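You operate a simulated robot arm through the tools that you are given. There is no shell and no other tool.

Carry out the task below with a simulated two-armed robot. There is one attempt and no reset: what you move stays moved.

TASK
Hang the green bag up, drop the yellow fob in the keys tray and file both bundles of envelopes.
Fine: the bag goes on the red hook, each bundle in the rack under its own word.

Only the result counts: the job must be done as asked and must still hold three seconds after the hand-in. Knocking over, shifting, dropping, spilling or breaking anything else fails it.

THE ROBOT
Two 7-joint arms with two-finger parallel grippers on one trunk that stands fixed in place. Base frame: the origin is at the foot of the trunk, x ahead of it, y to its left, z up. Lengths are in cm, angles in degrees, forces in N, time in s.
The left shoulder is at [7.1, 15.6, 128], the right one opposite. Payload 3.91 kg a hand.
Tool frame (each hand has its own): the origin (TCP) lies between the finger pads and is the grasp point; the fingertips stand 3 cm ahead of it; z points along the fingers, y is the line along which they close. The gripper opens to 11 cm. The fingers are 2 cm wide and 1 cm thick; the gripper's body (4.8 by 11.2 cm) begins 5.5 cm behind the TCP.
Orientation is that of the tool frame in the base frame, as [roll, pitch, yaw] about the fixed x, y, z axes, in that order (R = Rz(yaw) Ry(pitch) Rx(roll)). With the fingers straight down and closing along the base's y, the tool's x points along the base's -x, its y along +y and its z along -z.

THE INTERFACE
- The arms move only by the tool servo_tool. It takes "left_increments", "right_increments" or both (then of equal length, played together; a hand with none holds still); each is a list of rows, each an object of numbers (a shift or turn left out is 0, a gripper value left out holds the last): "x", "y", "z": the shift along the tool's x, y, z in mm; "ax", "ay", "az": the turn, a rotation vector about the tool's x, y, z in degrees; "grip": the closure, from 0 (fully open) to 1 (shut). In form: [{"x": .., "y": .., "z": .., "ax": .., "ay": .., "az": .., "grip": ..}, ...]. A call has 1 to 20 rows; each row is the pose to reach, as a shift and turn from the pose commanded when the call began, along the tool's axes at that moment. Rows are played at 5 a second. More than 5 cm and 8.6 degrees between two rows, or a gripper value outside its range, and nothing of the call is played. Where a pose cannot be reached the arm comes as near as it can. A force on the tool above 40 N (or 10 N above the force at the start of the call, whichever is more), or a blocked arm, ends the call early, and 0.2 s more pass. Each finger travels about 10.8 cm/s and halts on what it meets, pressing with about 38 N; the grip force reading is that of the motor and also rises with nothing between the fingers. The clock runs only during rows and for 0.2 s after the last one: add rows that repeat a pose to give the fingers time. The reply holds the time, the measured pose of the TCP, the force on the tool along the base axes, the opening and the grip force, in the units named above and with some noise, with the torque about the TCP (base axes, N m) and any sound that the robot's microphone picked up.
- Cameras (640 x 400 px; columns grow to the right, rows downward): "scene" is now at [12.53, -5.61, 153.14]; the picture's right is [-0.57, -0.82, 0.00], its down [-0.34, 0.24, -0.91] and it looks along [0.75, -0.52, -0.42] (base axes); focal length 214 px, centre (320, 200). "left" rides on the left gripper at [7.2, -1.7, -10.3] in its tool frame; the picture's right is [0.23, 0.97, 0.00], its down [-0.76, 0.18, -0.62] and it looks along [-0.61, 0.14, 0.78] (tool axes); focal length 222 px, centre (320, 200). "right" rides on the right gripper at [7.2, 1.7, -10.3] in its tool frame; the picture's right is [-0.23, 0.97, 0.00], its down [-0.76, -0.18, -0.62] and it looks along [-0.61, -0.14, 0.78] (tool axes); focal length 222 px, centre (320, 200). There is no depth. A picture from a camera that has moved, and an enlarged one, comes with that camera's place and axes in the base frame and with its lens. The place of the scene camera against the robot may be out by one fixed shift of up to 1.2 cm in any direction.
- capture(camera): a new picture of that camera. It takes no simulated time.
- move_column(by): slides the trunk up (or, below 0, down) by that many cm; the arms and the scene camera ride with it, the base frame stays. It gives what a move gives, with no picture.
- turn_head(pan, tilt): turns the head with the scene camera to pan (to the left, within 86 degrees either way) and tilt (down, from -29 to 69), counted from straight ahead of the robot. It gives what a move gives.
- close_up(camera, box): a new picture of the part [left, top, right, bottom] of that camera's present view, enlarged. It takes no simulated time.
- sign_off(): hands the job in; it is judged then, once.

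Places have to be worked out from the pictures, the camera data and where the tool is seen. Open the grippers and draw the arms clear of the work before you hand the job in, unless the task says otherwise.

The tools are called after "Request:" as a command line: name --argument value ..., lists and objects as JSON in quotes. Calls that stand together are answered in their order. servo_tool: Moves the arms, as the interface text tells. Its arguments: {"type":"object","properties":{"left_increments":{"type":"array","items":{"type":"object","properties":{"x":{"type":"number"},"y":{"type":"number"},"z":{"type":"number"},"ax":{"type":"number"},"ay":{"type":"number"},"az":{"type":"number"},"grip":{"type":"number"}}}},"right_increments":{"type":"array","items":{"type":"object","properties":{"x":{"type":"number"},"y":{"type":"number"},"z":{"type":"number"},"ax":{"type":"number"},"ay":{"type":"number"},"az":{"type":"number"},"grip":{"type":"number"}}}}},"required":[]} The other tools are called the same way: move_column (by) slides the trunk up or down; turn_head (pan, tilt) turns the head that bears the scene camera; capture (camera) takes a picture; close_up (camera, box) takes an enlarged picture of a part of a camera's view; sign_off () hands the job in.

At the start:

```text
time: 0.0
left_position: [73.91, -3.17, 161.69]
left_orientation: [-180.0, 0.1, 180.0]
left_contact_force: [-0.3, -0.5, 0.0]
left_moment: [0.0, -0.03, -0.01]
left_finger_gap: 11.0
left_gripper_force: 0.0
right_position: [40.01, -50.08, 156.44]
right_orientation: [180.0, 0.0, 179.9]
right_contact_force: [0.1, -0.1, 0.1]
right_moment: [0.0, 0.0, 0.01]
right_finger_gap: 11.0
right_gripper_force: 0.0
trunk travel left (down, up): [-72.5, 21.5]
head pan, tilt: [-34.8, 24.7]
```

scene: 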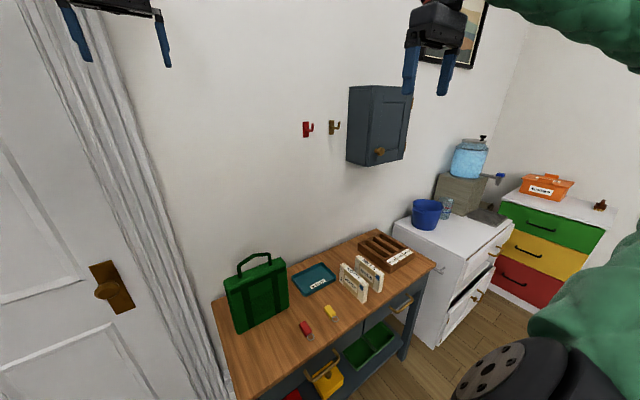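
right: 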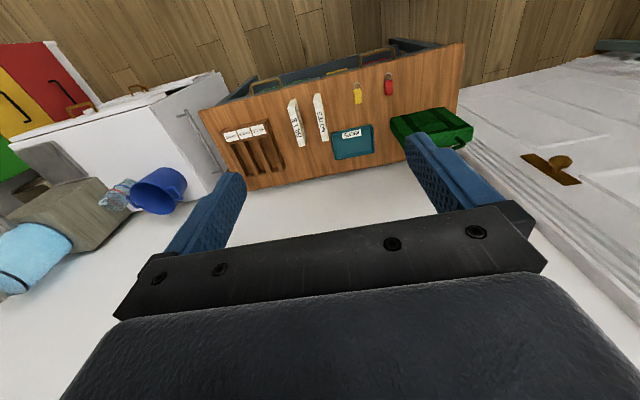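
left: 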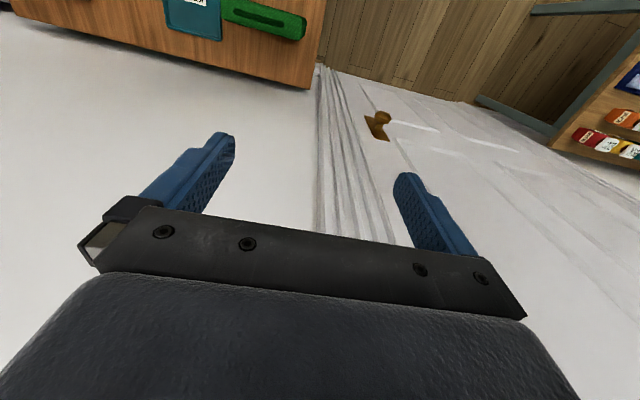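

I'll start by looking closely at the desk, the hooks and the rack with the scene camera.

Request:
close_up --camera "scene" --box '[200, 220, 440, 370]'

Request:
close_up --camera "scene" --box '[330, 225, 426, 305]'

Request:
close_up --camera "scene" --box '[280, 80, 420, 170]'

Request:
close_up --camera "right" --box '[190, 40, 480, 200]'

```text
2.67 times, centred on (320, 295) of scene
camera zoom: at [12.53, -5.61, 153.14], right [-0.57, -0.82, 0.0], down [-0.34, 0.24, -0.91], along [0.75, -0.52, -0.42], focal length 572 px, centre (320, -53)
```

zoom: 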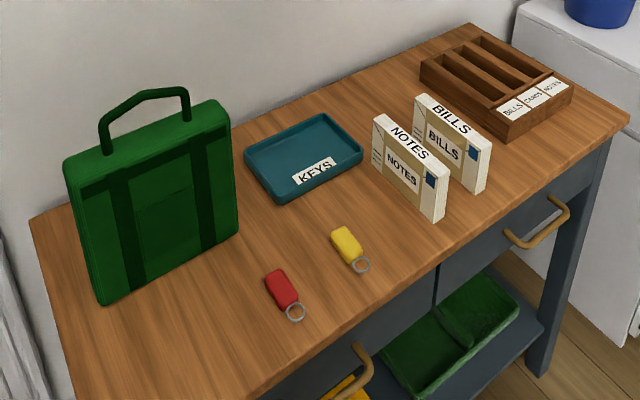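

```text
5.00 times, centred on (378, 265) of scene
camera zoom: at [12.53, -5.61, 153.14], right [-0.57, -0.82, 0.0], down [-0.34, 0.24, -0.91], along [0.75, -0.52, -0.42], focal length 1072 px, centre (30, -125)
```

zoom: 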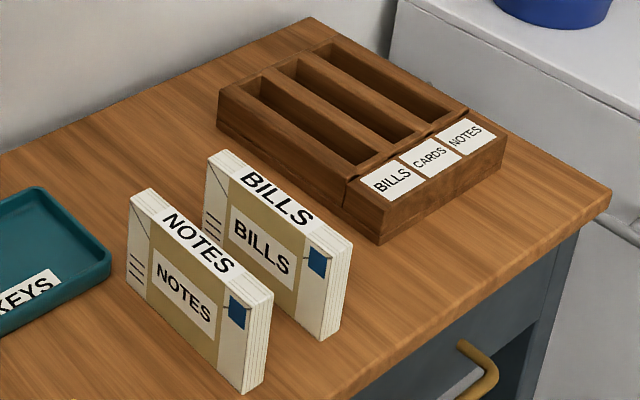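

```text
4.44 times, centred on (350, 125) of scene
camera zoom: at [12.53, -5.61, 153.14], right [-0.57, -0.82, 0.0], down [-0.34, 0.24, -0.91], along [0.75, -0.52, -0.42], focal length 953 px, centre (187, 533)
```

zoom: 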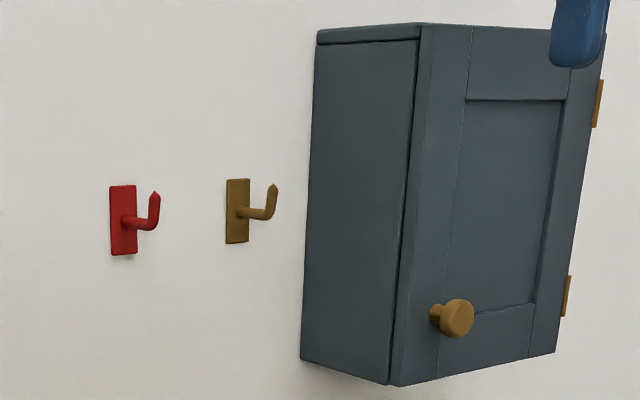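

```text
2.21 times, centred on (335, 120) of right
camera zoom: at [32.73, -48.42, 166.71], right [0.23, 0.97, 0.0], down [0.76, -0.18, 0.62], along [0.61, -0.14, -0.78], focal length 490 px, centre (287, 377)
```

zoom: 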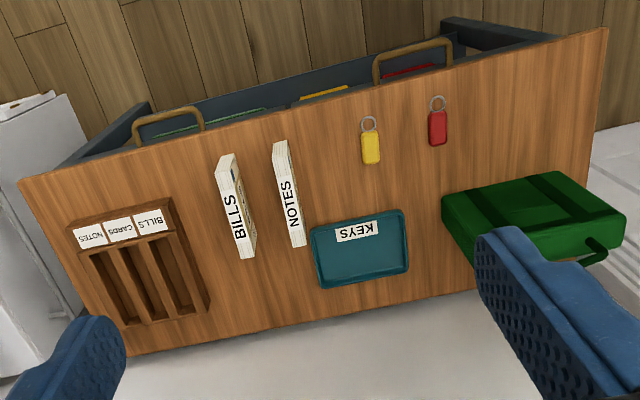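

The desk is square to the base, about x 47–86, y −98 to −5, top z≈81.5, with the wall at about x 87 and the red hook near (87, −51, 143). I'll take high-zoom pictures from the right hand camera to measure these more exactly.

Request:
close_up --camera "right" --box '[190, 90, 350, 190]'

Request:
close_up --camera "right" --box '[320, 60, 480, 160]'

Request:
close_up --camera "scene" --box '[215, 240, 311, 340]'

Request:
close_up --camera "scene" --box '[290, 110, 354, 150]'

Request:
close_up --camera "scene" --box '[280, 255, 360, 345]'

```text
4.00 times, centred on (270, 140) of right
camera zoom: at [32.73, -48.42, 166.71], right [0.23, 0.97, 0.0], down [0.76, -0.18, 0.62], along [0.61, -0.14, -0.78], focal length 888 px, centre (520, 440)
```

zoom: 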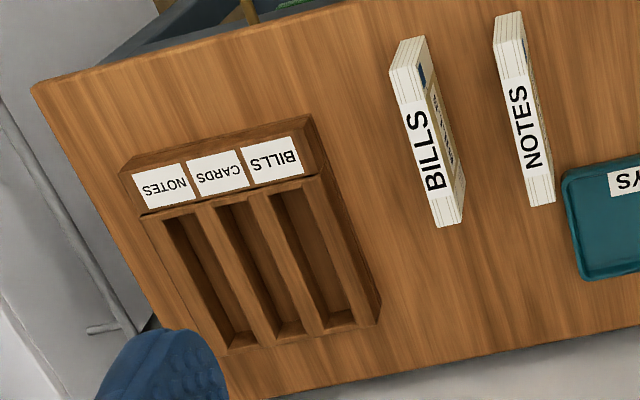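

```text
4.00 times, centred on (400, 110) of right
camera zoom: at [32.73, -48.42, 166.71], right [0.23, 0.97, 0.0], down [0.76, -0.18, 0.62], along [0.61, -0.14, -0.78], focal length 888 px, centre (0, 560)
```

zoom: 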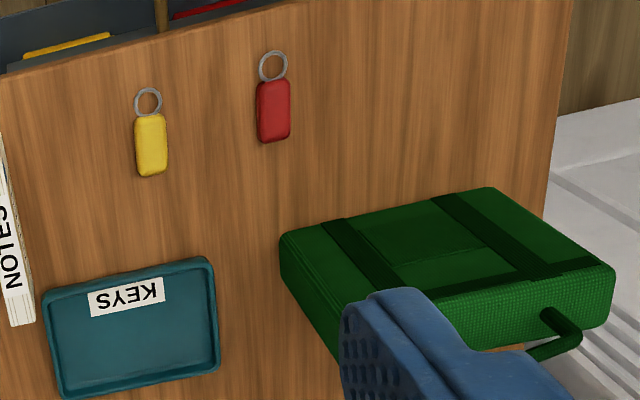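

```text
4.00 times, centred on (263, 290) of scene
camera zoom: at [12.53, -5.61, 153.14], right [-0.57, -0.82, 0.0], down [-0.34, 0.24, -0.91], along [0.75, -0.52, -0.42], focal length 858 px, centre (548, -160)
```

zoom: 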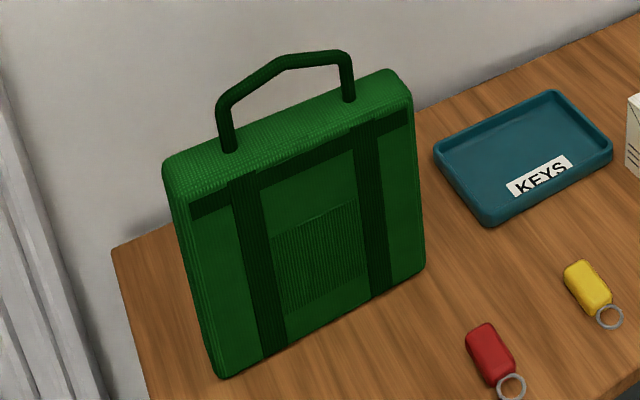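

```text
10.00 times, centred on (322, 130) of scene
camera zoom: at [12.53, -5.61, 153.14], right [-0.57, -0.82, 0.0], down [-0.34, 0.24, -0.91], along [0.75, -0.52, -0.42], focal length 2145 px, centre (300, 900)
```

zoom: 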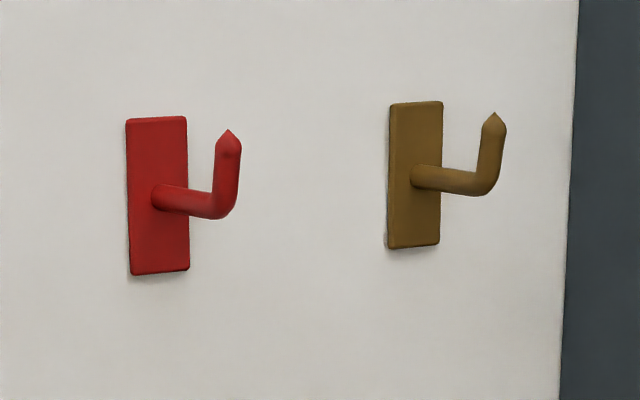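

```text
4.44 times, centred on (320, 300) of scene
camera zoom: at [12.53, -5.61, 153.14], right [-0.57, -0.82, 0.0], down [-0.34, 0.24, -0.91], along [0.75, -0.52, -0.42], focal length 953 px, centre (320, -244)
```

zoom: 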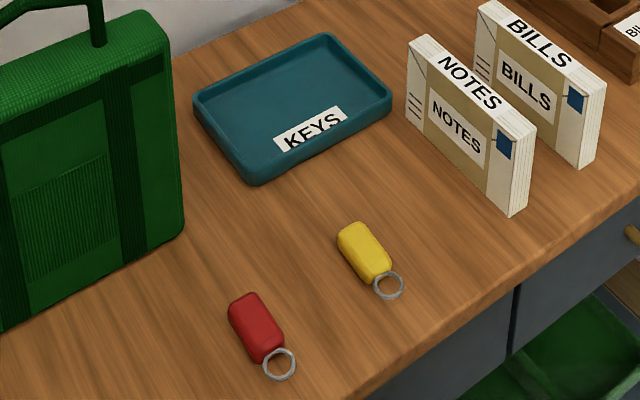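

The rack spans roughly x 55–77, y −91 to −73, with slots running along x. I'll bring the right hand lower over the desk for a second viewpoint on the rack and bundles.

Request:
servo_tool --right_increments '[{"x": -2, "y": -20, "z": 31}, {"x": -4, "y": -40, "z": 62}, {"x": -6, "y": -60, "z": 93}, {"x": -8, "y": -80, "z": 124}, {"x": -10, "y": -100, "z": 155}, {"x": -12, "y": -120, "z": 186}, {"x": -14, "y": -140, "z": 217}, {"x": -16, "y": -160, "z": 248}, {"x": -18, "y": -180, "z": 279}, {"x": -20, "y": -200, "z": 310}, {"x": -20, "y": -200, "z": 310}]'

Request:
capture --camera "right"

Request:
capture --camera "scene"

```text
time: 2.4
left_position: [73.92, -3.18, 161.8]
left_orientation: [180.0, -0.1, -180.0]
left_contact_force: [0.3, -0.3, -0.9]
left_moment: [-0.01, 0.01, -0.01]
left_finger_gap: 11.01
left_gripper_force: 0.1
right_position: [41.91, -70.21, 125.29]
right_orientation: [-180.0, -0.1, 179.9]
right_contact_force: [-0.1, 0.1, -0.2]
right_moment: [0.02, 0.0, 0.01]
right_finger_gap: 11.01
right_gripper_force: 0.0
trunk travel left (down, up): [-72.5, 21.5]
head pan, tilt: [-34.8, 24.7]
```

```text
taken
camera right: at [34.64, -68.5, 135.7], right [0.23, 0.97, 0.0], down [0.76, -0.18, 0.62], along [0.61, -0.14, -0.78], focal length 222 px, centre (320, 200)
```

right: 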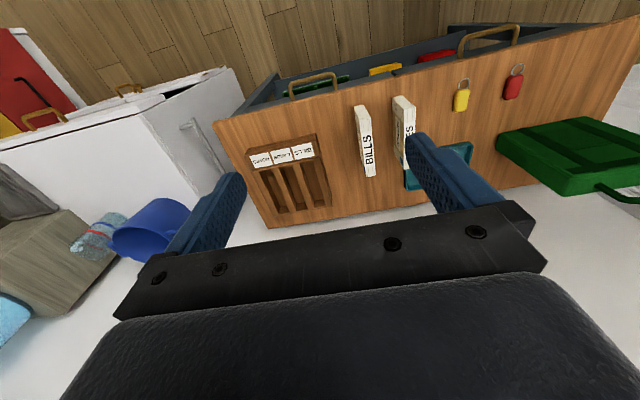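

```text
taken
camera scene: at [12.49, -5.57, 153.15], right [-0.57, -0.82, 0.0], down [-0.34, 0.24, -0.91], along [0.75, -0.52, -0.42], focal length 214 px, centre (320, 200)
```

scene: 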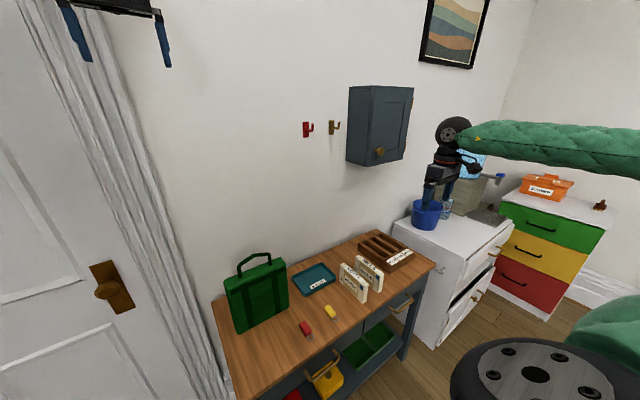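

Now the enlarged views of the rack, the bundles and the fob from this second viewpoint.

Request:
close_up --camera "right" --box '[230, 130, 342, 200]'

Request:
close_up --camera "right" --box '[330, 90, 442, 160]'

Request:
close_up --camera "right" --box '[390, 60, 550, 160]'

Request:
close_up --camera "scene" --box '[332, 235, 420, 290]'

```text
5.71 times, centred on (286, 165) of right
camera zoom: at [34.64, -68.5, 135.7], right [0.23, 0.97, 0.0], down [0.76, -0.18, 0.62], along [0.61, -0.14, -0.78], focal length 1269 px, centre (514, 400)
```

zoom: 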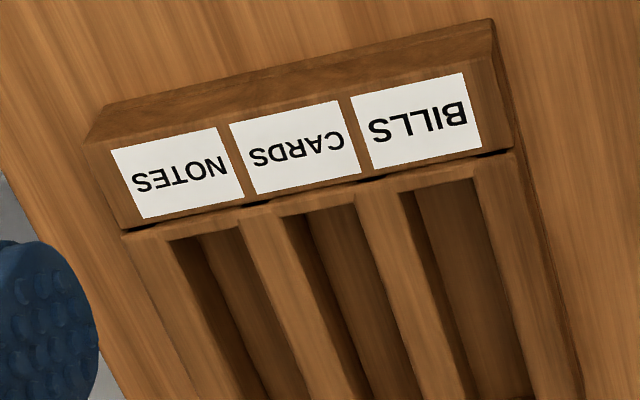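

```text
5.71 times, centred on (386, 125) of right
camera zoom: at [34.64, -68.5, 135.7], right [0.23, 0.97, 0.0], down [0.76, -0.18, 0.62], along [0.61, -0.14, -0.78], focal length 1269 px, centre (-57, 629)
```

zoom: 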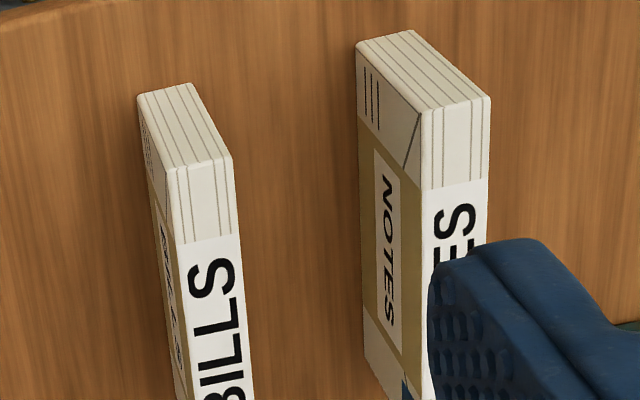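

```text
4.00 times, centred on (470, 110) of right
camera zoom: at [34.64, -68.5, 135.7], right [0.23, 0.97, 0.0], down [0.76, -0.18, 0.62], along [0.61, -0.14, -0.78], focal length 888 px, centre (-280, 560)
```

zoom: 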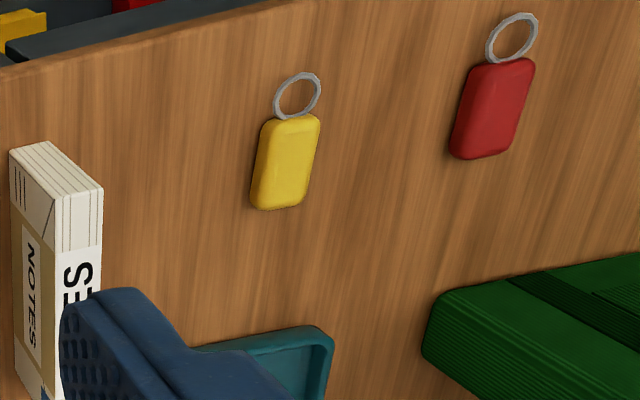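

```text
7.27 times, centred on (376, 262) of scene
camera zoom: at [12.49, -5.57, 153.15], right [-0.57, -0.82, 0.0], down [-0.34, 0.24, -0.91], along [0.75, -0.52, -0.42], focal length 1560 px, centre (-87, -254)
```

zoom: 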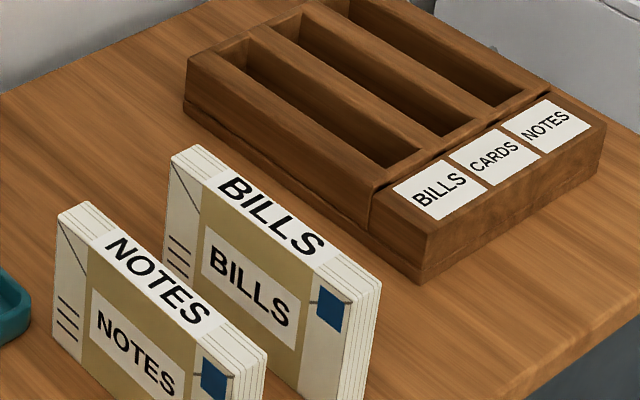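

Triangulated: table z≈80.2; fob at (56, −39.8) lying along x; bundles x 51.8–66.7, NOTES at y≈−54, BILLS at y≈−63, top z≈89; rack top z≈85 with slot centres y ≈ −78.3/−83.8/−89.4. I'll move the right hand above the fob with the gripper part closed.

Request:
servo_tool --right_increments '[{"x": -14, "y": 30, "z": 20, "grip": 0.3}, {"x": -28, "y": 61, "z": 50, "grip": 0.4}, {"x": -42, "y": 91, "z": 80}, {"x": -56, "y": 122, "z": 110}, {"x": -71, "y": 152, "z": 140}, {"x": -85, "y": 182, "z": 170}, {"x": -99, "y": 213, "z": 200}, {"x": -113, "y": 243, "z": 230}, {"x": -127, "y": 274, "z": 265}, {"x": -141, "y": 304, "z": 303}, {"x": -141, "y": 304, "z": 303}, {"x": -141, "y": 304, "z": 303}]'

Request:
capture --camera "right"

Request:
close_up --camera "scene" --box '[260, 230, 388, 310]'

```text
refused: row 10 steps farther than a row can; nothing moved
```

```text
taken
camera right: at [34.64, -68.5, 135.7], right [0.23, 0.97, 0.0], down [0.76, -0.18, 0.62], along [0.61, -0.14, -0.78], focal length 222 px, centre (320, 200)
```

right: 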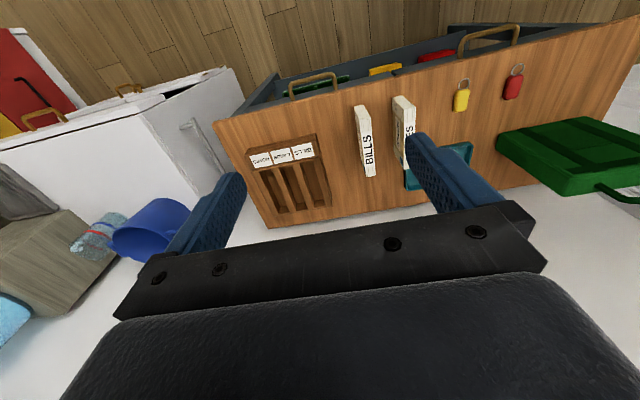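

```text
5.00 times, centred on (324, 270) of scene
camera zoom: at [12.49, -5.57, 153.15], right [-0.57, -0.82, 0.0], down [-0.34, 0.24, -0.91], along [0.75, -0.52, -0.42], focal length 1072 px, centre (300, -150)
```

zoom: 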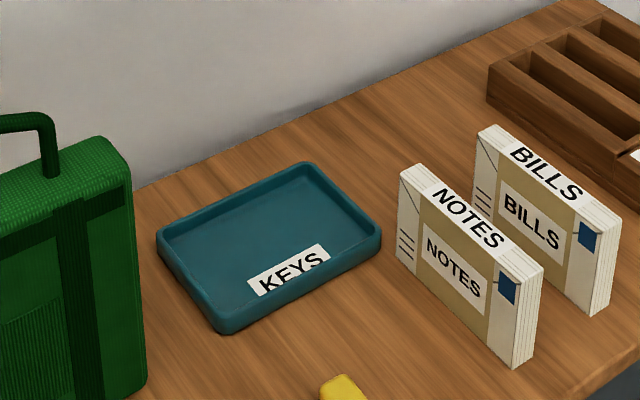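

The last row's step was slightly too long, so I'm replaying the move with even steps.

Request:
servo_tool --right_increments '[{"x": -12, "y": 27, "z": 18, "grip": 0.3}, {"x": -25, "y": 55, "z": 43, "grip": 0.4}, {"x": -38, "y": 83, "z": 70}, {"x": -51, "y": 111, "z": 97}, {"x": -64, "y": 138, "z": 124}, {"x": -77, "y": 166, "z": 151}, {"x": -90, "y": 194, "z": 178}, {"x": -103, "y": 222, "z": 205}, {"x": -116, "y": 249, "z": 235}, {"x": -128, "y": 276, "z": 268}, {"x": -141, "y": 304, "z": 303}, {"x": -141, "y": 304, "z": 303}, {"x": -141, "y": 304, "z": 303}]'

Request:
capture --camera "right"

Request:
close_up --camera "scene" --box '[260, 250, 388, 330]'

```text
time: 5.2
left_position: [73.79, -3.24, 161.67]
left_orientation: [179.9, 0.0, 180.0]
left_contact_force: [-0.2, 0.1, 0.4]
left_moment: [0.01, -0.03, 0.0]
left_finger_gap: 11.0
left_gripper_force: 0.0
right_position: [56.13, -39.78, 94.98]
right_orientation: [-180.0, 0.0, 180.0]
right_contact_force: [-0.3, 1.3, -0.5]
right_moment: [0.01, 0.0, 0.03]
right_finger_gap: 6.64
right_gripper_force: 0.0
trunk travel left (down, up): [-72.5, 21.5]
head pan, tilt: [-34.8, 24.7]
```

```text
taken
camera right: at [48.89, -38.0, 105.28], right [0.23, 0.97, 0.0], down [0.76, -0.18, 0.62], along [0.61, -0.14, -0.78], focal length 222 px, centre (320, 200)
```

right: 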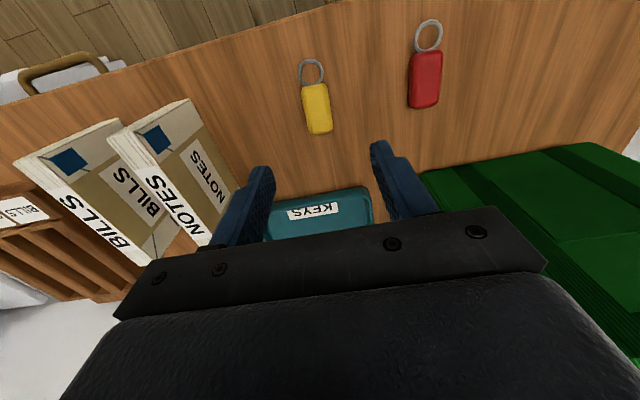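

```text
5.00 times, centred on (324, 290) of scene
camera zoom: at [12.57, -5.57, 153.14], right [-0.57, -0.82, 0.0], down [-0.34, 0.24, -0.91], along [0.75, -0.52, -0.42], focal length 1072 px, centre (300, -250)
```

zoom: 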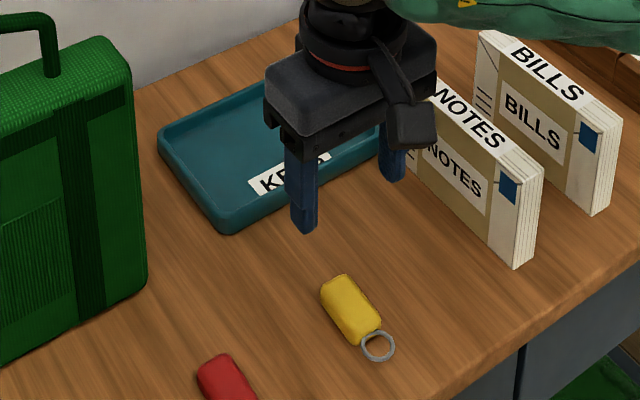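

The fob is centred under the gripper with fingers straddling it. I'll descend in stages, slowing near the desk and watching the force.

Request:
servo_tool --right_increments '[{"z": 30}, {"z": 60}, {"z": 85}, {"z": 100}, {"z": 105}, {"z": 108}, {"z": 108}]'

Request:
close_up --camera "right" --box '[220, 60, 460, 210]'

Request:
close_up --camera "scene" --box '[290, 280, 370, 330]'

```text
time: 6.8
left_position: [73.81, -3.1, 161.73]
left_orientation: [-179.9, -0.1, -179.9]
left_contact_force: [0.0, -0.1, -0.8]
left_moment: [0.01, 0.03, -0.02]
left_finger_gap: 11.01
left_gripper_force: 0.2
right_position: [56.01, -39.54, 84.2]
right_orientation: [-180.0, 0.0, 179.9]
right_contact_force: [0.3, 0.0, -0.1]
right_moment: [0.0, 0.02, 0.0]
right_finger_gap: 6.59
right_gripper_force: 0.0
trunk travel left (down, up): [-72.5, 21.5]
head pan, tilt: [-34.8, 24.7]
```

```text
2.67 times, centred on (340, 135) of right
camera zoom: at [48.68, -37.95, 94.63], right [0.23, 0.97, 0.0], down [0.76, -0.18, 0.62], along [0.61, -0.14, -0.78], focal length 592 px, centre (267, 373)
```

zoom: 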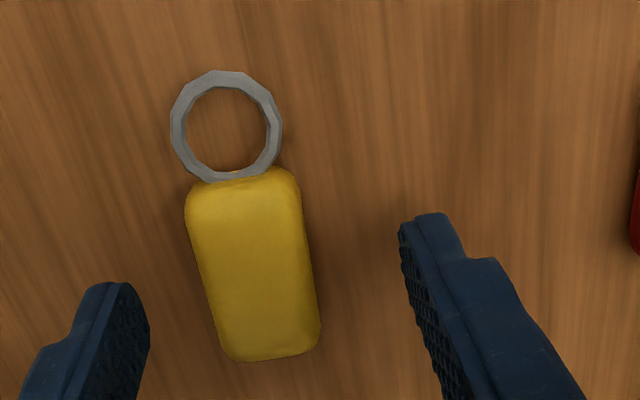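

```text
8.00 times, centred on (330, 305) of scene
camera zoom: at [12.55, -5.6, 153.14], right [-0.57, -0.82, 0.0], down [-0.34, 0.24, -0.91], along [0.75, -0.52, -0.42], focal length 1716 px, centre (240, -640)
```

zoom: 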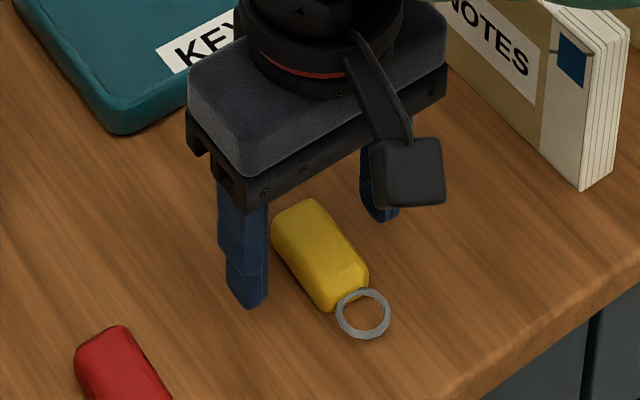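

No contact yet at TCP z 84.2. I'll descend a little further in 2 mm steps, shift −y 2 mm, and look at the force.

Request:
servo_tool --right_increments '[{"y": -2, "x": 1, "z": 3}, {"y": -3, "x": 1, "z": 6}, {"y": -3, "x": 1, "z": 8}, {"y": -3, "x": 1, "z": 8}]'

Request:
close_up --camera "scene" --box '[298, 285, 362, 325]'

```text
time: 7.8
left_position: [73.89, -3.17, 161.77]
left_orientation: [179.9, -0.1, -179.9]
left_contact_force: [0.5, -0.1, 0.2]
left_moment: [-0.03, -0.01, -0.01]
left_finger_gap: 11.03
left_gripper_force: 0.0
right_position: [55.86, -40.03, 83.39]
right_orientation: [-180.0, 0.0, 179.9]
right_contact_force: [-1.1, 0.4, 0.2]
right_moment: [-0.04, -0.03, 0.01]
right_finger_gap: 6.57
right_gripper_force: 0.0
trunk travel left (down, up): [-72.5, 21.5]
head pan, tilt: [-34.8, 24.7]
```

```text
10.00 times, centred on (330, 305) of scene
camera zoom: at [12.54, -5.61, 153.14], right [-0.57, -0.82, 0.0], down [-0.34, 0.24, -0.91], along [0.75, -0.52, -0.42], focal length 2145 px, centre (220, -850)
```

zoom: 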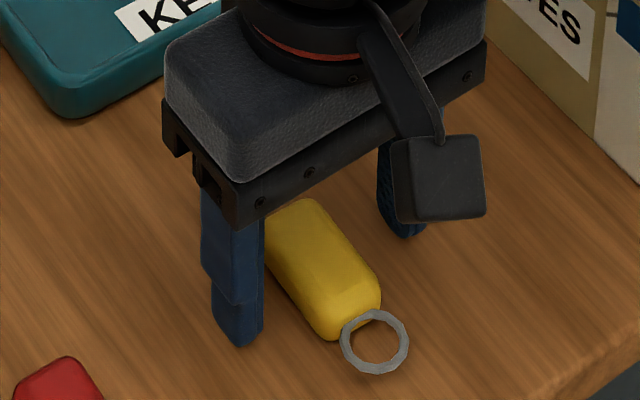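

Still free at tip z≈80.4; two more millimetres, then close on the fob.

Request:
servo_tool --right_increments '[{"z": 2}, {"z": 2, "grip": 0.55}, {"z": 2, "grip": 0.65}, {"z": 2, "grip": 0.75}, {"z": 2, "grip": 0.85}, {"z": 2, "grip": 0.9}, {"z": 2, "grip": 0.9}, {"z": 2, "grip": 0.9}]'

Request:
close_up --camera "right" --box '[220, 60, 460, 210]'

```text
time: 9.6
left_position: [73.97, -3.35, 161.64]
left_orientation: [-180.0, 0.0, -179.9]
left_contact_force: [-0.1, -0.6, 0.0]
left_moment: [0.03, 0.01, 0.01]
left_finger_gap: 11.0
left_gripper_force: 0.1
right_position: [55.82, -40.05, 83.22]
right_orientation: [179.9, -0.1, 180.0]
right_contact_force: [-0.1, 0.9, 0.3]
right_moment: [0.0, 0.03, -0.04]
right_finger_gap: 2.67
right_gripper_force: 37.9
trunk travel left (down, up): [-72.5, 21.5]
head pan, tilt: [-34.8, 24.7]
```

```text
2.67 times, centred on (340, 135) of right
camera zoom: at [48.69, -38.33, 93.63], right [0.23, 0.97, 0.0], down [0.76, -0.18, 0.62], along [0.61, -0.14, -0.78], focal length 592 px, centre (267, 373)
```

zoom: 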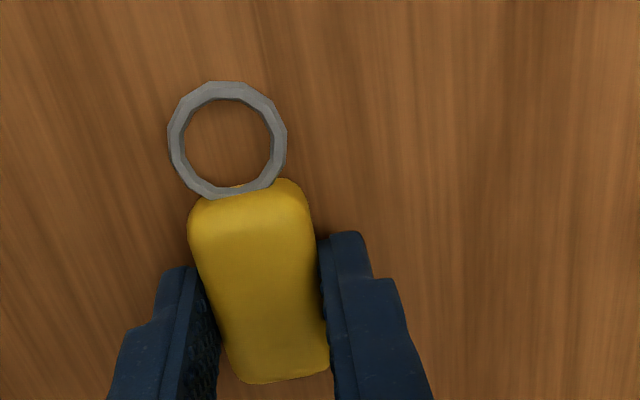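

Fob gripped (gap 2.67 cm). I'll lift it, carry it over the KEYS tray's middle at about (74.3, −44), and lower.

Request:
servo_tool --right_increments '[{"z": -20}, {"z": -50}, {"z": -90}, {"x": -35, "y": -8, "z": -100}, {"x": -75, "y": -16, "z": -100}, {"x": -115, "y": -25, "z": -100}, {"x": -155, "y": -33, "z": -100}, {"x": -184, "y": -40, "z": -100}, {"x": -184, "y": -40, "z": -100}, {"x": -184, "y": -40, "z": -75}, {"x": -184, "y": -40, "z": -50}, {"x": -184, "y": -40, "z": -50}]'

Request:
capture --camera "right"

Request:
close_up --camera "scene" --box '[270, 230, 366, 290]'

```text
time: 12.2
left_position: [73.79, -3.26, 161.67]
left_orientation: [-179.9, -0.1, 179.9]
left_contact_force: [0.1, 0.6, 0.2]
left_moment: [-0.04, 0.0, 0.01]
left_finger_gap: 10.99
left_gripper_force: 0.2
right_position: [74.39, -43.81, 88.29]
right_orientation: [179.9, 0.1, -179.9]
right_contact_force: [-1.0, 0.0, 0.2]
right_moment: [0.0, 0.0, 0.0]
right_finger_gap: 2.68
right_gripper_force: 38.1
trunk travel left (down, up): [-72.5, 21.5]
head pan, tilt: [-34.8, 24.7]
```

```text
taken
camera right: at [67.11, -42.27, 98.69], right [0.23, 0.97, 0.0], down [0.76, -0.18, 0.62], along [0.61, -0.14, -0.78], focal length 222 px, centre (320, 200)
```

right: 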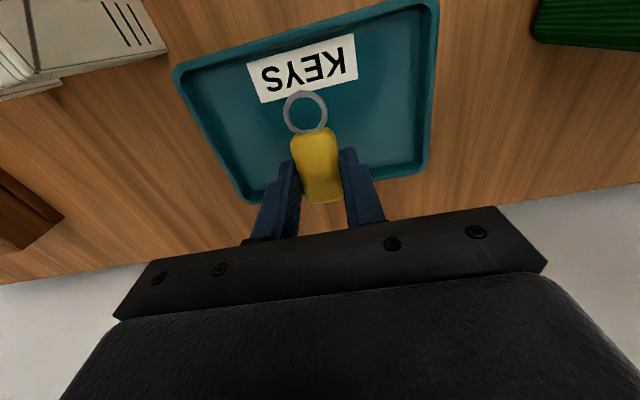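

```text
6.67 times, centred on (318, 260) of scene
camera zoom: at [12.51, -5.59, 153.15], right [-0.57, -0.82, 0.0], down [-0.34, 0.24, -0.91], along [0.75, -0.52, -0.42], focal length 1430 px, centre (333, -200)
```

zoom: 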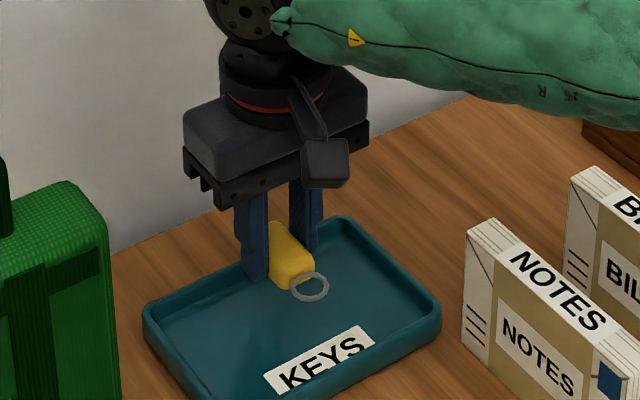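

The fob is over the tray, a bit toward the back edge; I'll pull 6 mm back toward the robot, lower until just above the tray floor, and open.

Request:
servo_tool --right_increments '[{"x": 6, "z": 10}, {"x": 6, "z": 22}, {"x": 6, "z": 32}, {"x": 6, "z": 38}, {"x": 6, "z": 38}]'

Request:
close_up --camera "scene" --box '[286, 245, 350, 285]'

```text
time: 13.4
left_position: [73.99, -3.14, 161.74]
left_orientation: [-180.0, -0.1, -180.0]
left_contact_force: [-0.6, 1.2, 0.0]
left_moment: [-0.02, 0.01, 0.0]
left_finger_gap: 11.0
left_gripper_force: 0.1
right_position: [73.73, -44.02, 84.41]
right_orientation: [-180.0, 0.0, 180.0]
right_contact_force: [0.1, 0.9, -0.8]
right_moment: [0.04, -0.01, -0.01]
right_finger_gap: 2.7
right_gripper_force: 38.4
trunk travel left (down, up): [-72.5, 21.5]
head pan, tilt: [-34.8, 24.7]
```

```text
10.00 times, centred on (318, 265) of scene
camera zoom: at [12.57, -5.6, 153.14], right [-0.57, -0.82, 0.0], down [-0.34, 0.24, -0.91], along [0.75, -0.52, -0.42], focal length 2145 px, centre (340, -450)
```

zoom: 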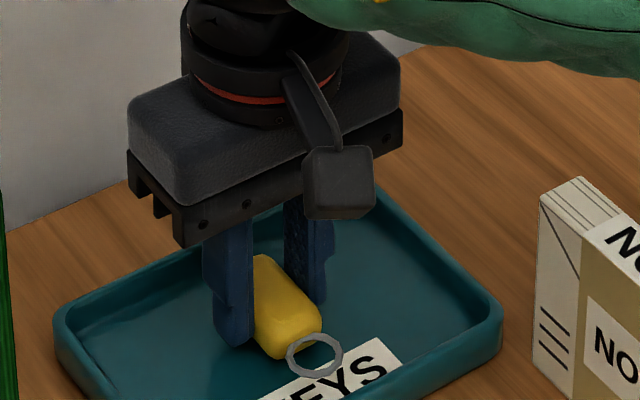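

The fob is nearly at the tray floor. Lower 3 mm, open gently to about 5 cm, and lift straight up.

Request:
servo_tool --right_increments '[{"z": 3}, {"z": 3, "grip": 0.7}, {"z": 3, "grip": 0.6}, {"z": 3, "grip": 0.55}, {"z": 3}, {"z": -20}, {"z": -60}, {"z": -100}, {"z": -100}]'

Request:
capture --camera "right"

Request:
close_up --camera "scene" --box '[270, 230, 366, 290]'

```text
time: 15.4
left_position: [73.93, -3.23, 161.67]
left_orientation: [179.9, 0.0, -179.9]
left_contact_force: [0.3, -0.3, -1.2]
left_moment: [-0.01, -0.04, 0.01]
left_finger_gap: 10.97
left_gripper_force: 0.1
right_position: [73.6, -43.98, 94.57]
right_orientation: [-180.0, 0.0, -180.0]
right_contact_force: [0.2, 0.3, -0.2]
right_moment: [0.01, 0.01, 0.0]
right_finger_gap: 4.96
right_gripper_force: 0.0
trunk travel left (down, up): [-72.5, 21.5]
head pan, tilt: [-34.8, 24.7]
```

```text
taken
camera right: at [66.53, -42.3, 104.89], right [0.23, 0.97, 0.0], down [0.76, -0.18, 0.62], along [0.61, -0.14, -0.78], focal length 222 px, centre (320, 200)
```

right: 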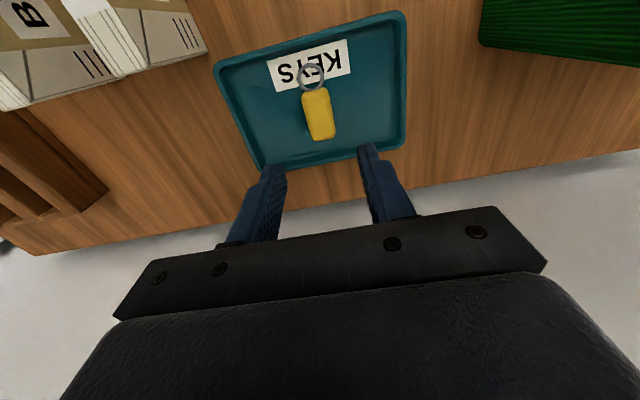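

```text
6.67 times, centred on (318, 260) of scene
camera zoom: at [12.59, -5.64, 153.13], right [-0.57, -0.82, 0.0], down [-0.34, 0.24, -0.91], along [0.75, -0.52, -0.42], focal length 1430 px, centre (333, -200)
```

zoom: 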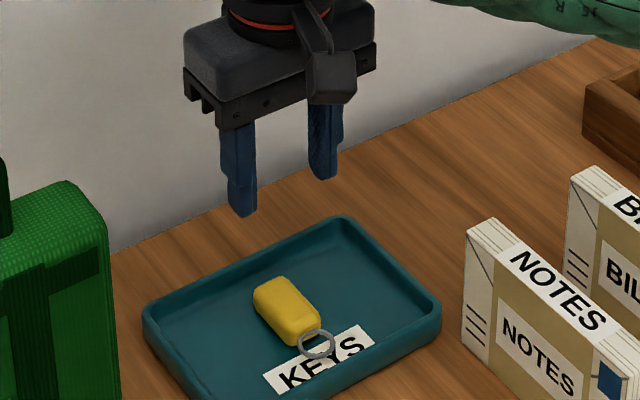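

The fob is in the tray. Next I'll test how well the hand reaches over the rack (69, −89), travelling high at z≈107.

Request:
servo_tool --right_increments '[{"z": -40}, {"z": -80}, {"z": -120}, {"x": 5, "y": -45, "z": -120}, {"x": 10, "y": -90, "z": -120}, {"x": 15, "y": -135, "z": -120}, {"x": 20, "y": -180, "z": -120}, {"x": 25, "y": -225, "z": -120}, {"x": 30, "y": -270, "z": -120}, {"x": 34, "y": -315, "z": -120}, {"x": 38, "y": -360, "z": -120}, {"x": 42, "y": -405, "z": -120}, {"x": 46, "y": -454, "z": -120}, {"x": 46, "y": -454, "z": -120}, {"x": 46, "y": -454, "z": -120}]'

Request:
capture --camera "scene"

Request:
capture --camera "right"

```text
time: 18.6
left_position: [73.84, -3.33, 161.75]
left_orientation: [-179.9, 0.0, -180.0]
left_contact_force: [-0.3, 0.1, 0.0]
left_moment: [0.01, -0.02, 0.0]
left_finger_gap: 11.01
left_gripper_force: 0.1
right_position: [70.79, -73.34, 106.63]
right_orientation: [179.9, 0.1, 179.9]
right_contact_force: [-0.4, 0.5, 0.0]
right_moment: [0.03, 0.0, 0.0]
right_finger_gap: 4.94
right_gripper_force: 0.1
right hand out of reach, approached as far as the arm can: row 10, 11, 12, 13, 14, 15
trunk travel left (down, up): [-72.5, 21.5]
head pan, tilt: [-34.8, 24.7]
```

```text
taken
camera scene: at [12.54, -5.63, 153.14], right [-0.57, -0.82, 0.0], down [-0.34, 0.24, -0.91], along [0.75, -0.52, -0.42], focal length 214 px, centre (320, 200)
```

scene: 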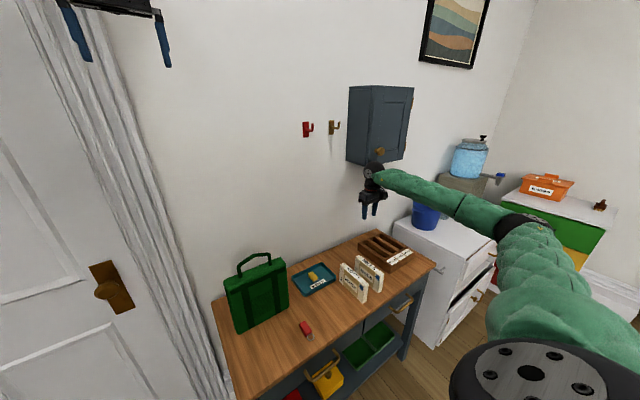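

```text
taken
camera right: at [63.49, -71.58, 116.93], right [0.23, 0.97, 0.0], down [0.76, -0.18, 0.62], along [0.61, -0.14, -0.78], focal length 222 px, centre (320, 200)
```

right: 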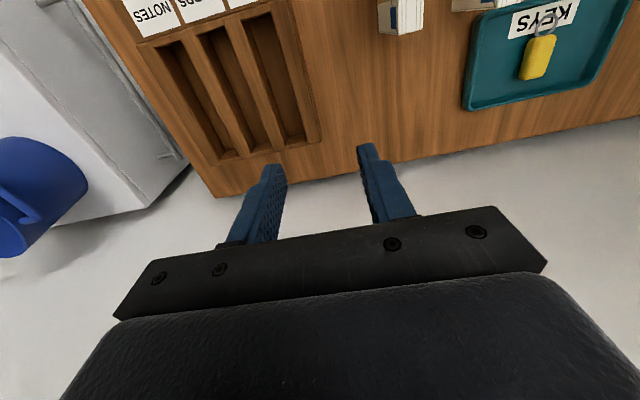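

The vertical tool reaches only to about 86 cm from the shoulder, so I'll need a pitched hand (wrist back) and perhaps a lower trunk for the far slot. First I measure the slots from this close viewpoint.

Request:
close_up --camera "right" --box '[120, 0, 344, 140]'

Request:
close_up --camera "right" --box '[180, 90, 340, 190]'

```text
2.86 times, centred on (232, 70) of right
camera zoom: at [63.49, -71.58, 116.93], right [0.23, 0.97, 0.0], down [0.76, -0.18, 0.62], along [0.61, -0.14, -0.78], focal length 635 px, centre (571, 571)
```

zoom: 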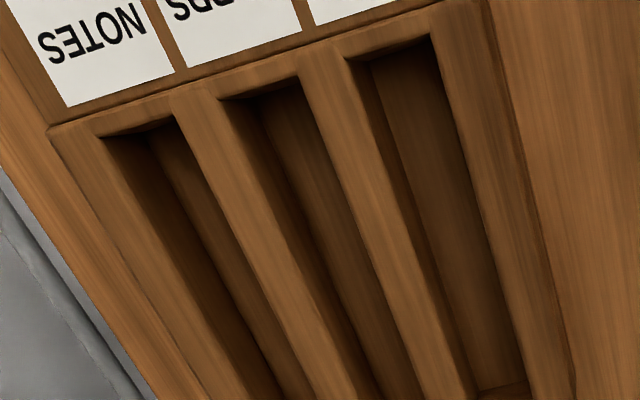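

```text
4.00 times, centred on (260, 140) of right
camera zoom: at [63.49, -71.58, 116.93], right [0.23, 0.97, 0.0], down [0.76, -0.18, 0.62], along [0.61, -0.14, -0.78], focal length 888 px, centre (560, 440)
```

zoom: 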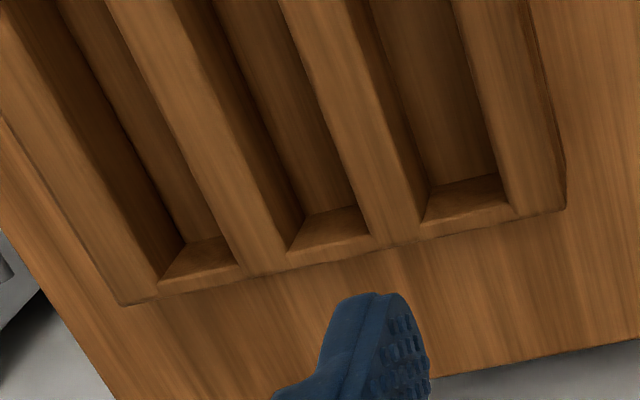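

Slots measure x 61.4–76.9, y centres −78.4 (BILLS) and −89.5 (NOTES), floor about z 81.8. I'll back the hand off high and check which pose the servo counts from after the unreachable move.

Request:
servo_tool --right_increments '[{"x": 40, "z": -10}, {"x": 80, "z": -20}, {"x": 120, "z": -30}, {"x": 170, "z": -30}, {"x": 170, "z": -30}, {"x": 170, "z": -30}]'

```text
time: 20.0
left_position: [73.89, -3.28, 161.79]
left_orientation: [180.0, -0.1, -179.9]
left_contact_force: [-0.7, 0.3, -0.8]
left_moment: [-0.01, -0.02, -0.01]
left_finger_gap: 11.01
left_gripper_force: 0.0
right_position: [53.92, -73.4, 109.25]
right_orientation: [-180.0, 0.0, 179.9]
right_contact_force: [-0.2, 0.7, -1.5]
right_moment: [0.01, -0.02, 0.0]
right_finger_gap: 4.96
right_gripper_force: 0.0
trunk travel left (down, up): [-72.5, 21.5]
head pan, tilt: [-34.8, 24.7]
```

It counts from the pose actually reached, good. Now to a viewing pose above the BILLS bundle at y −63.

Request:
servo_tool --right_increments '[{"x": 6, "y": 35, "z": -9}, {"x": 12, "y": 70, "z": -18}, {"x": 19, "y": 104, "z": -27}, {"x": 19, "y": 104, "z": -27}, {"x": 19, "y": 104, "z": -27}]'

Request:
capture --camera "right"

Request:
close_up --camera "right" --box '[260, 40, 452, 160]'

```text
time: 21.2
left_position: [73.82, -3.22, 161.77]
left_orientation: [-180.0, 0.0, -180.0]
left_contact_force: [-0.2, 0.3, -0.9]
left_moment: [0.01, 0.0, 0.01]
left_finger_gap: 10.98
left_gripper_force: 0.1
right_position: [51.71, -62.69, 111.83]
right_orientation: [-180.0, -0.1, 180.0]
right_contact_force: [-0.2, -0.2, -0.9]
right_moment: [0.0, 0.02, -0.01]
right_finger_gap: 4.95
right_gripper_force: 0.1
trunk travel left (down, up): [-72.5, 21.5]
head pan, tilt: [-34.8, 24.7]
```

```text
taken
camera right: at [44.57, -61.06, 122.14], right [0.23, 0.97, 0.0], down [0.76, -0.18, 0.62], along [0.61, -0.14, -0.78], focal length 222 px, centre (320, 200)
```

right: 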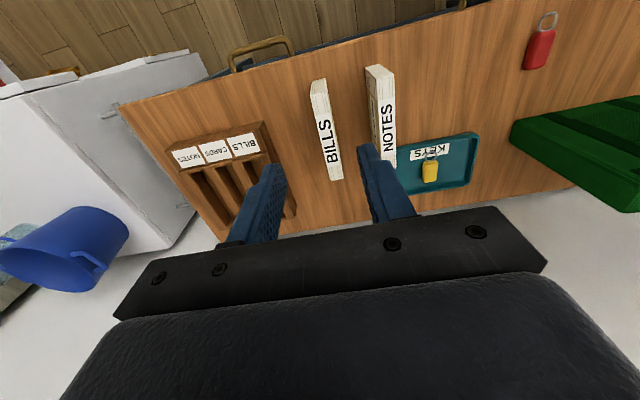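

```text
3.33 times, centred on (356, 100) of right
camera zoom: at [44.57, -61.06, 122.14], right [0.23, 0.97, 0.0], down [0.76, -0.18, 0.62], along [0.61, -0.14, -0.78], focal length 740 px, centre (200, 533)
```

zoom: 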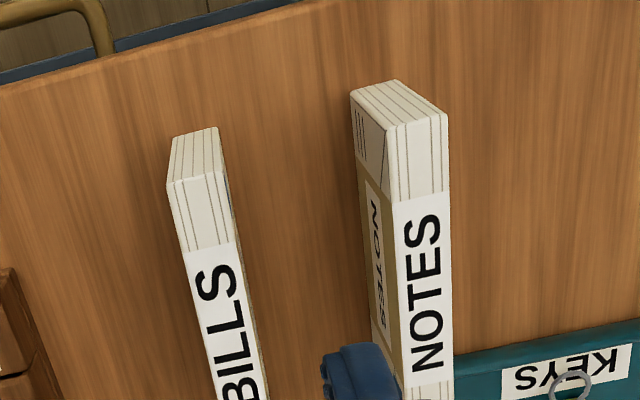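

BILLS is at x 51.9–66.2, y −63.0, top z≈89.2; NOTES at y −53.95. I'll raise the hand and pitch it 40° (wrist toward the robot), then lower the trunk 24 cm for reach.

Request:
servo_tool --right_increments '[{"z": -40}, {"z": -80}, {"z": -120, "ay": -5}, {"z": -160, "ay": -12}, {"z": -200, "ay": -20}, {"z": -220, "ay": -28}, {"z": -220, "ay": -35}, {"z": -220, "ay": -40}, {"z": -220, "ay": -40}, {"z": -220, "ay": -40}]'

```text
time: 23.4
left_position: [73.82, -3.32, 161.76]
left_orientation: [180.0, 0.0, -179.9]
left_contact_force: [-0.1, -0.8, -1.0]
left_moment: [0.05, -0.01, -0.02]
left_finger_gap: 11.0
left_gripper_force: 0.0
right_position: [52.06, -62.85, 133.76]
right_orientation: [-179.9, 40.0, 179.8]
right_contact_force: [0.0, -0.5, 0.0]
right_moment: [-0.02, -0.01, 0.03]
right_finger_gap: 4.94
right_gripper_force: 0.1
trunk travel left (down, up): [-72.5, 21.5]
head pan, tilt: [-34.8, 24.7]
```

Tilted as intended (fingers point forward and down). Now the trunk goes down 24 cm; the hand will be at about z 110, above everything on the desk.

Request:
move_column --by -24

Request:
capture --camera "scene"

Request:
capture --camera "right"

```text
time: 25.9
left_position: [73.83, -3.23, 137.84]
left_orientation: [180.0, 0.0, -180.0]
left_contact_force: [0.3, 0.2, 0.0]
left_moment: [-0.03, 0.01, 0.0]
left_finger_gap: 11.0
left_gripper_force: 0.1
right_position: [52.0, -62.95, 109.74]
right_orientation: [-180.0, 40.0, 179.8]
right_contact_force: [-0.8, -0.1, -0.4]
right_moment: [-0.01, 0.0, -0.02]
right_finger_gap: 4.96
right_gripper_force: 0.1
trunk travel left (down, up): [-48.5, 45.5]
head pan, tilt: [-34.8, 24.7]
```

```text
taken
camera scene: at [12.5, -5.6, 129.15], right [-0.57, -0.82, 0.0], down [-0.34, 0.24, -0.91], along [0.75, -0.52, -0.42], focal length 214 px, centre (320, 200)
```

scene: 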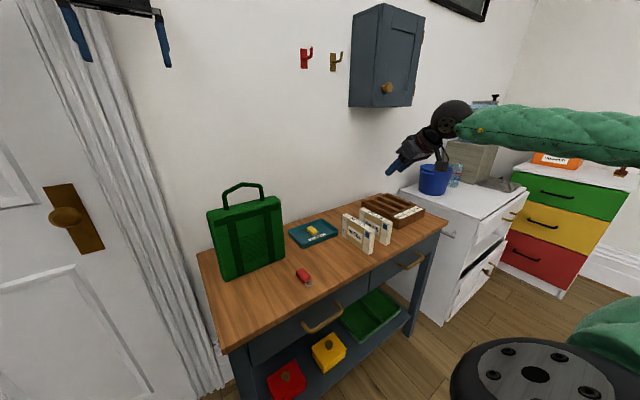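

```text
taken
camera right: at [39.89, -61.19, 112.98], right [0.17, 0.97, 0.15], down [0.18, -0.18, 0.97], along [0.97, -0.14, -0.21], focal length 222 px, centre (320, 200)
```

right: 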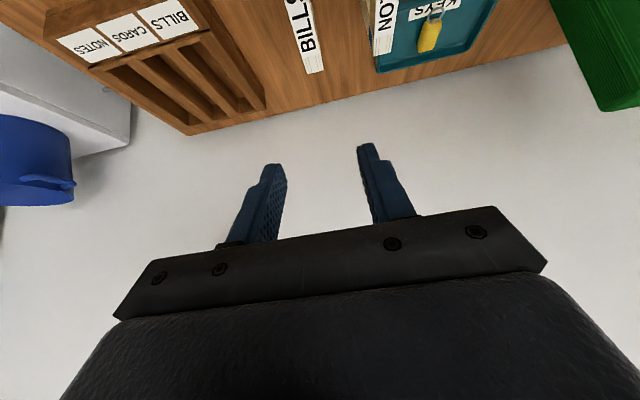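

Testing reach over the NOTES slot at a safe height: target about (66, −89.5, 97).

Request:
servo_tool --right_increments '[{"x": 0, "y": -40, "z": 15}, {"x": -4, "y": -80, "z": 35}, {"x": -8, "y": -120, "z": 57}, {"x": -14, "y": -155, "z": 85}, {"x": -20, "y": -185, "z": 110}, {"x": -26, "y": -215, "z": 135}, {"x": -32, "y": -240, "z": 155}, {"x": -37, "y": -265, "z": 174}, {"x": -37, "y": -265, "z": 174}, {"x": -37, "y": -265, "z": 174}]'

Request:
capture --camera "scene"

```text
time: 26.9
left_position: [73.58, -3.05, 137.83]
left_orientation: [-180.0, 0.0, -180.0]
left_contact_force: [-0.4, 0.5, 0.7]
left_moment: [-0.08, -0.04, 0.04]
left_finger_gap: 11.0
left_gripper_force: 0.0
right_position: [55.5, -75.59, 87.63]
right_orientation: [-178.5, 19.4, -179.3]
right_contact_force: [-0.3, 1.3, -0.1]
right_moment: [-0.03, -0.02, 0.01]
right_finger_gap: 4.97
right_gripper_force: 0.1
right hand out of reach, approached as far as the arm can: row 4, 5
trunk travel left (down, up): [-48.5, 45.5]
head pan, tilt: [-34.8, 24.7]
stopped in row 5 (right hand): the force on the tool passed its limit at 138 N (the readings are from after the stop); the commanded pose is now the measured one
```

```text
taken
camera scene: at [12.31, -5.44, 129.17], right [-0.57, -0.82, 0.0], down [-0.34, 0.24, -0.91], along [0.75, -0.52, -0.42], focal length 214 px, centre (320, 200)
```

scene: 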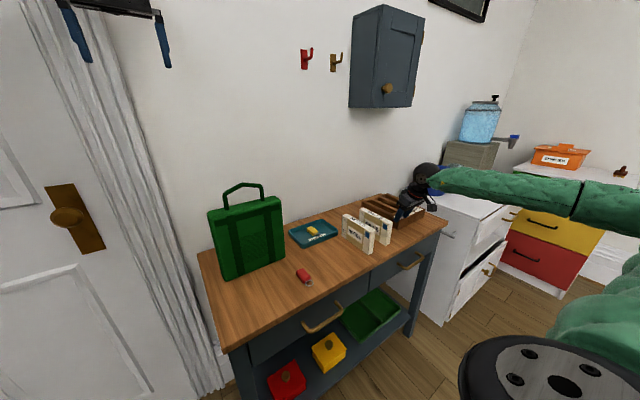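

The arm sagged unexpectedly toward its nearest reachable pose and touched something. I'll check for any shift of the rack or bundles before moving.

Request:
close_up --camera "scene" --box '[330, 180, 458, 260]'

Request:
capture --camera "right"

```text
5.00 times, centred on (394, 220) of scene
camera zoom: at [12.31, -5.44, 129.17], right [-0.57, -0.82, 0.0], down [-0.34, 0.24, -0.91], along [0.75, -0.52, -0.42], focal length 1072 px, centre (-50, 100)
```

zoom: 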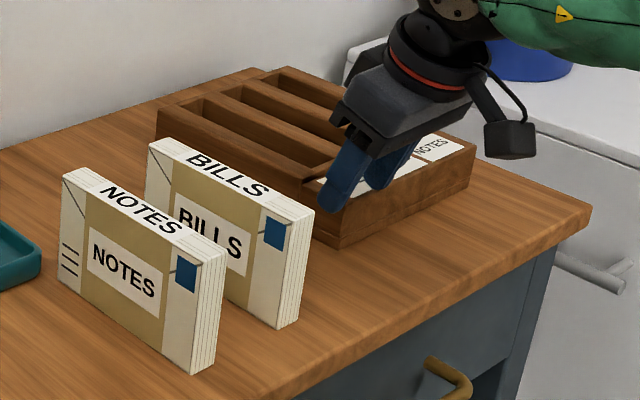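

```text
taken
camera right: at [45.26, -73.74, 94.89], right [0.21, 0.98, 0.05], down [0.51, -0.15, 0.84], along [0.83, -0.15, -0.53], focal length 222 px, centre (320, 200)
```

right: 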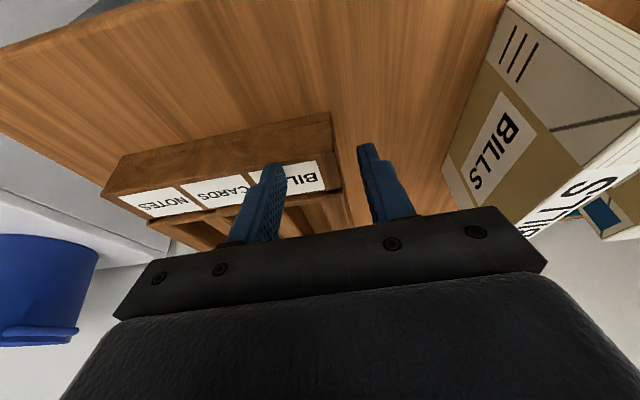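

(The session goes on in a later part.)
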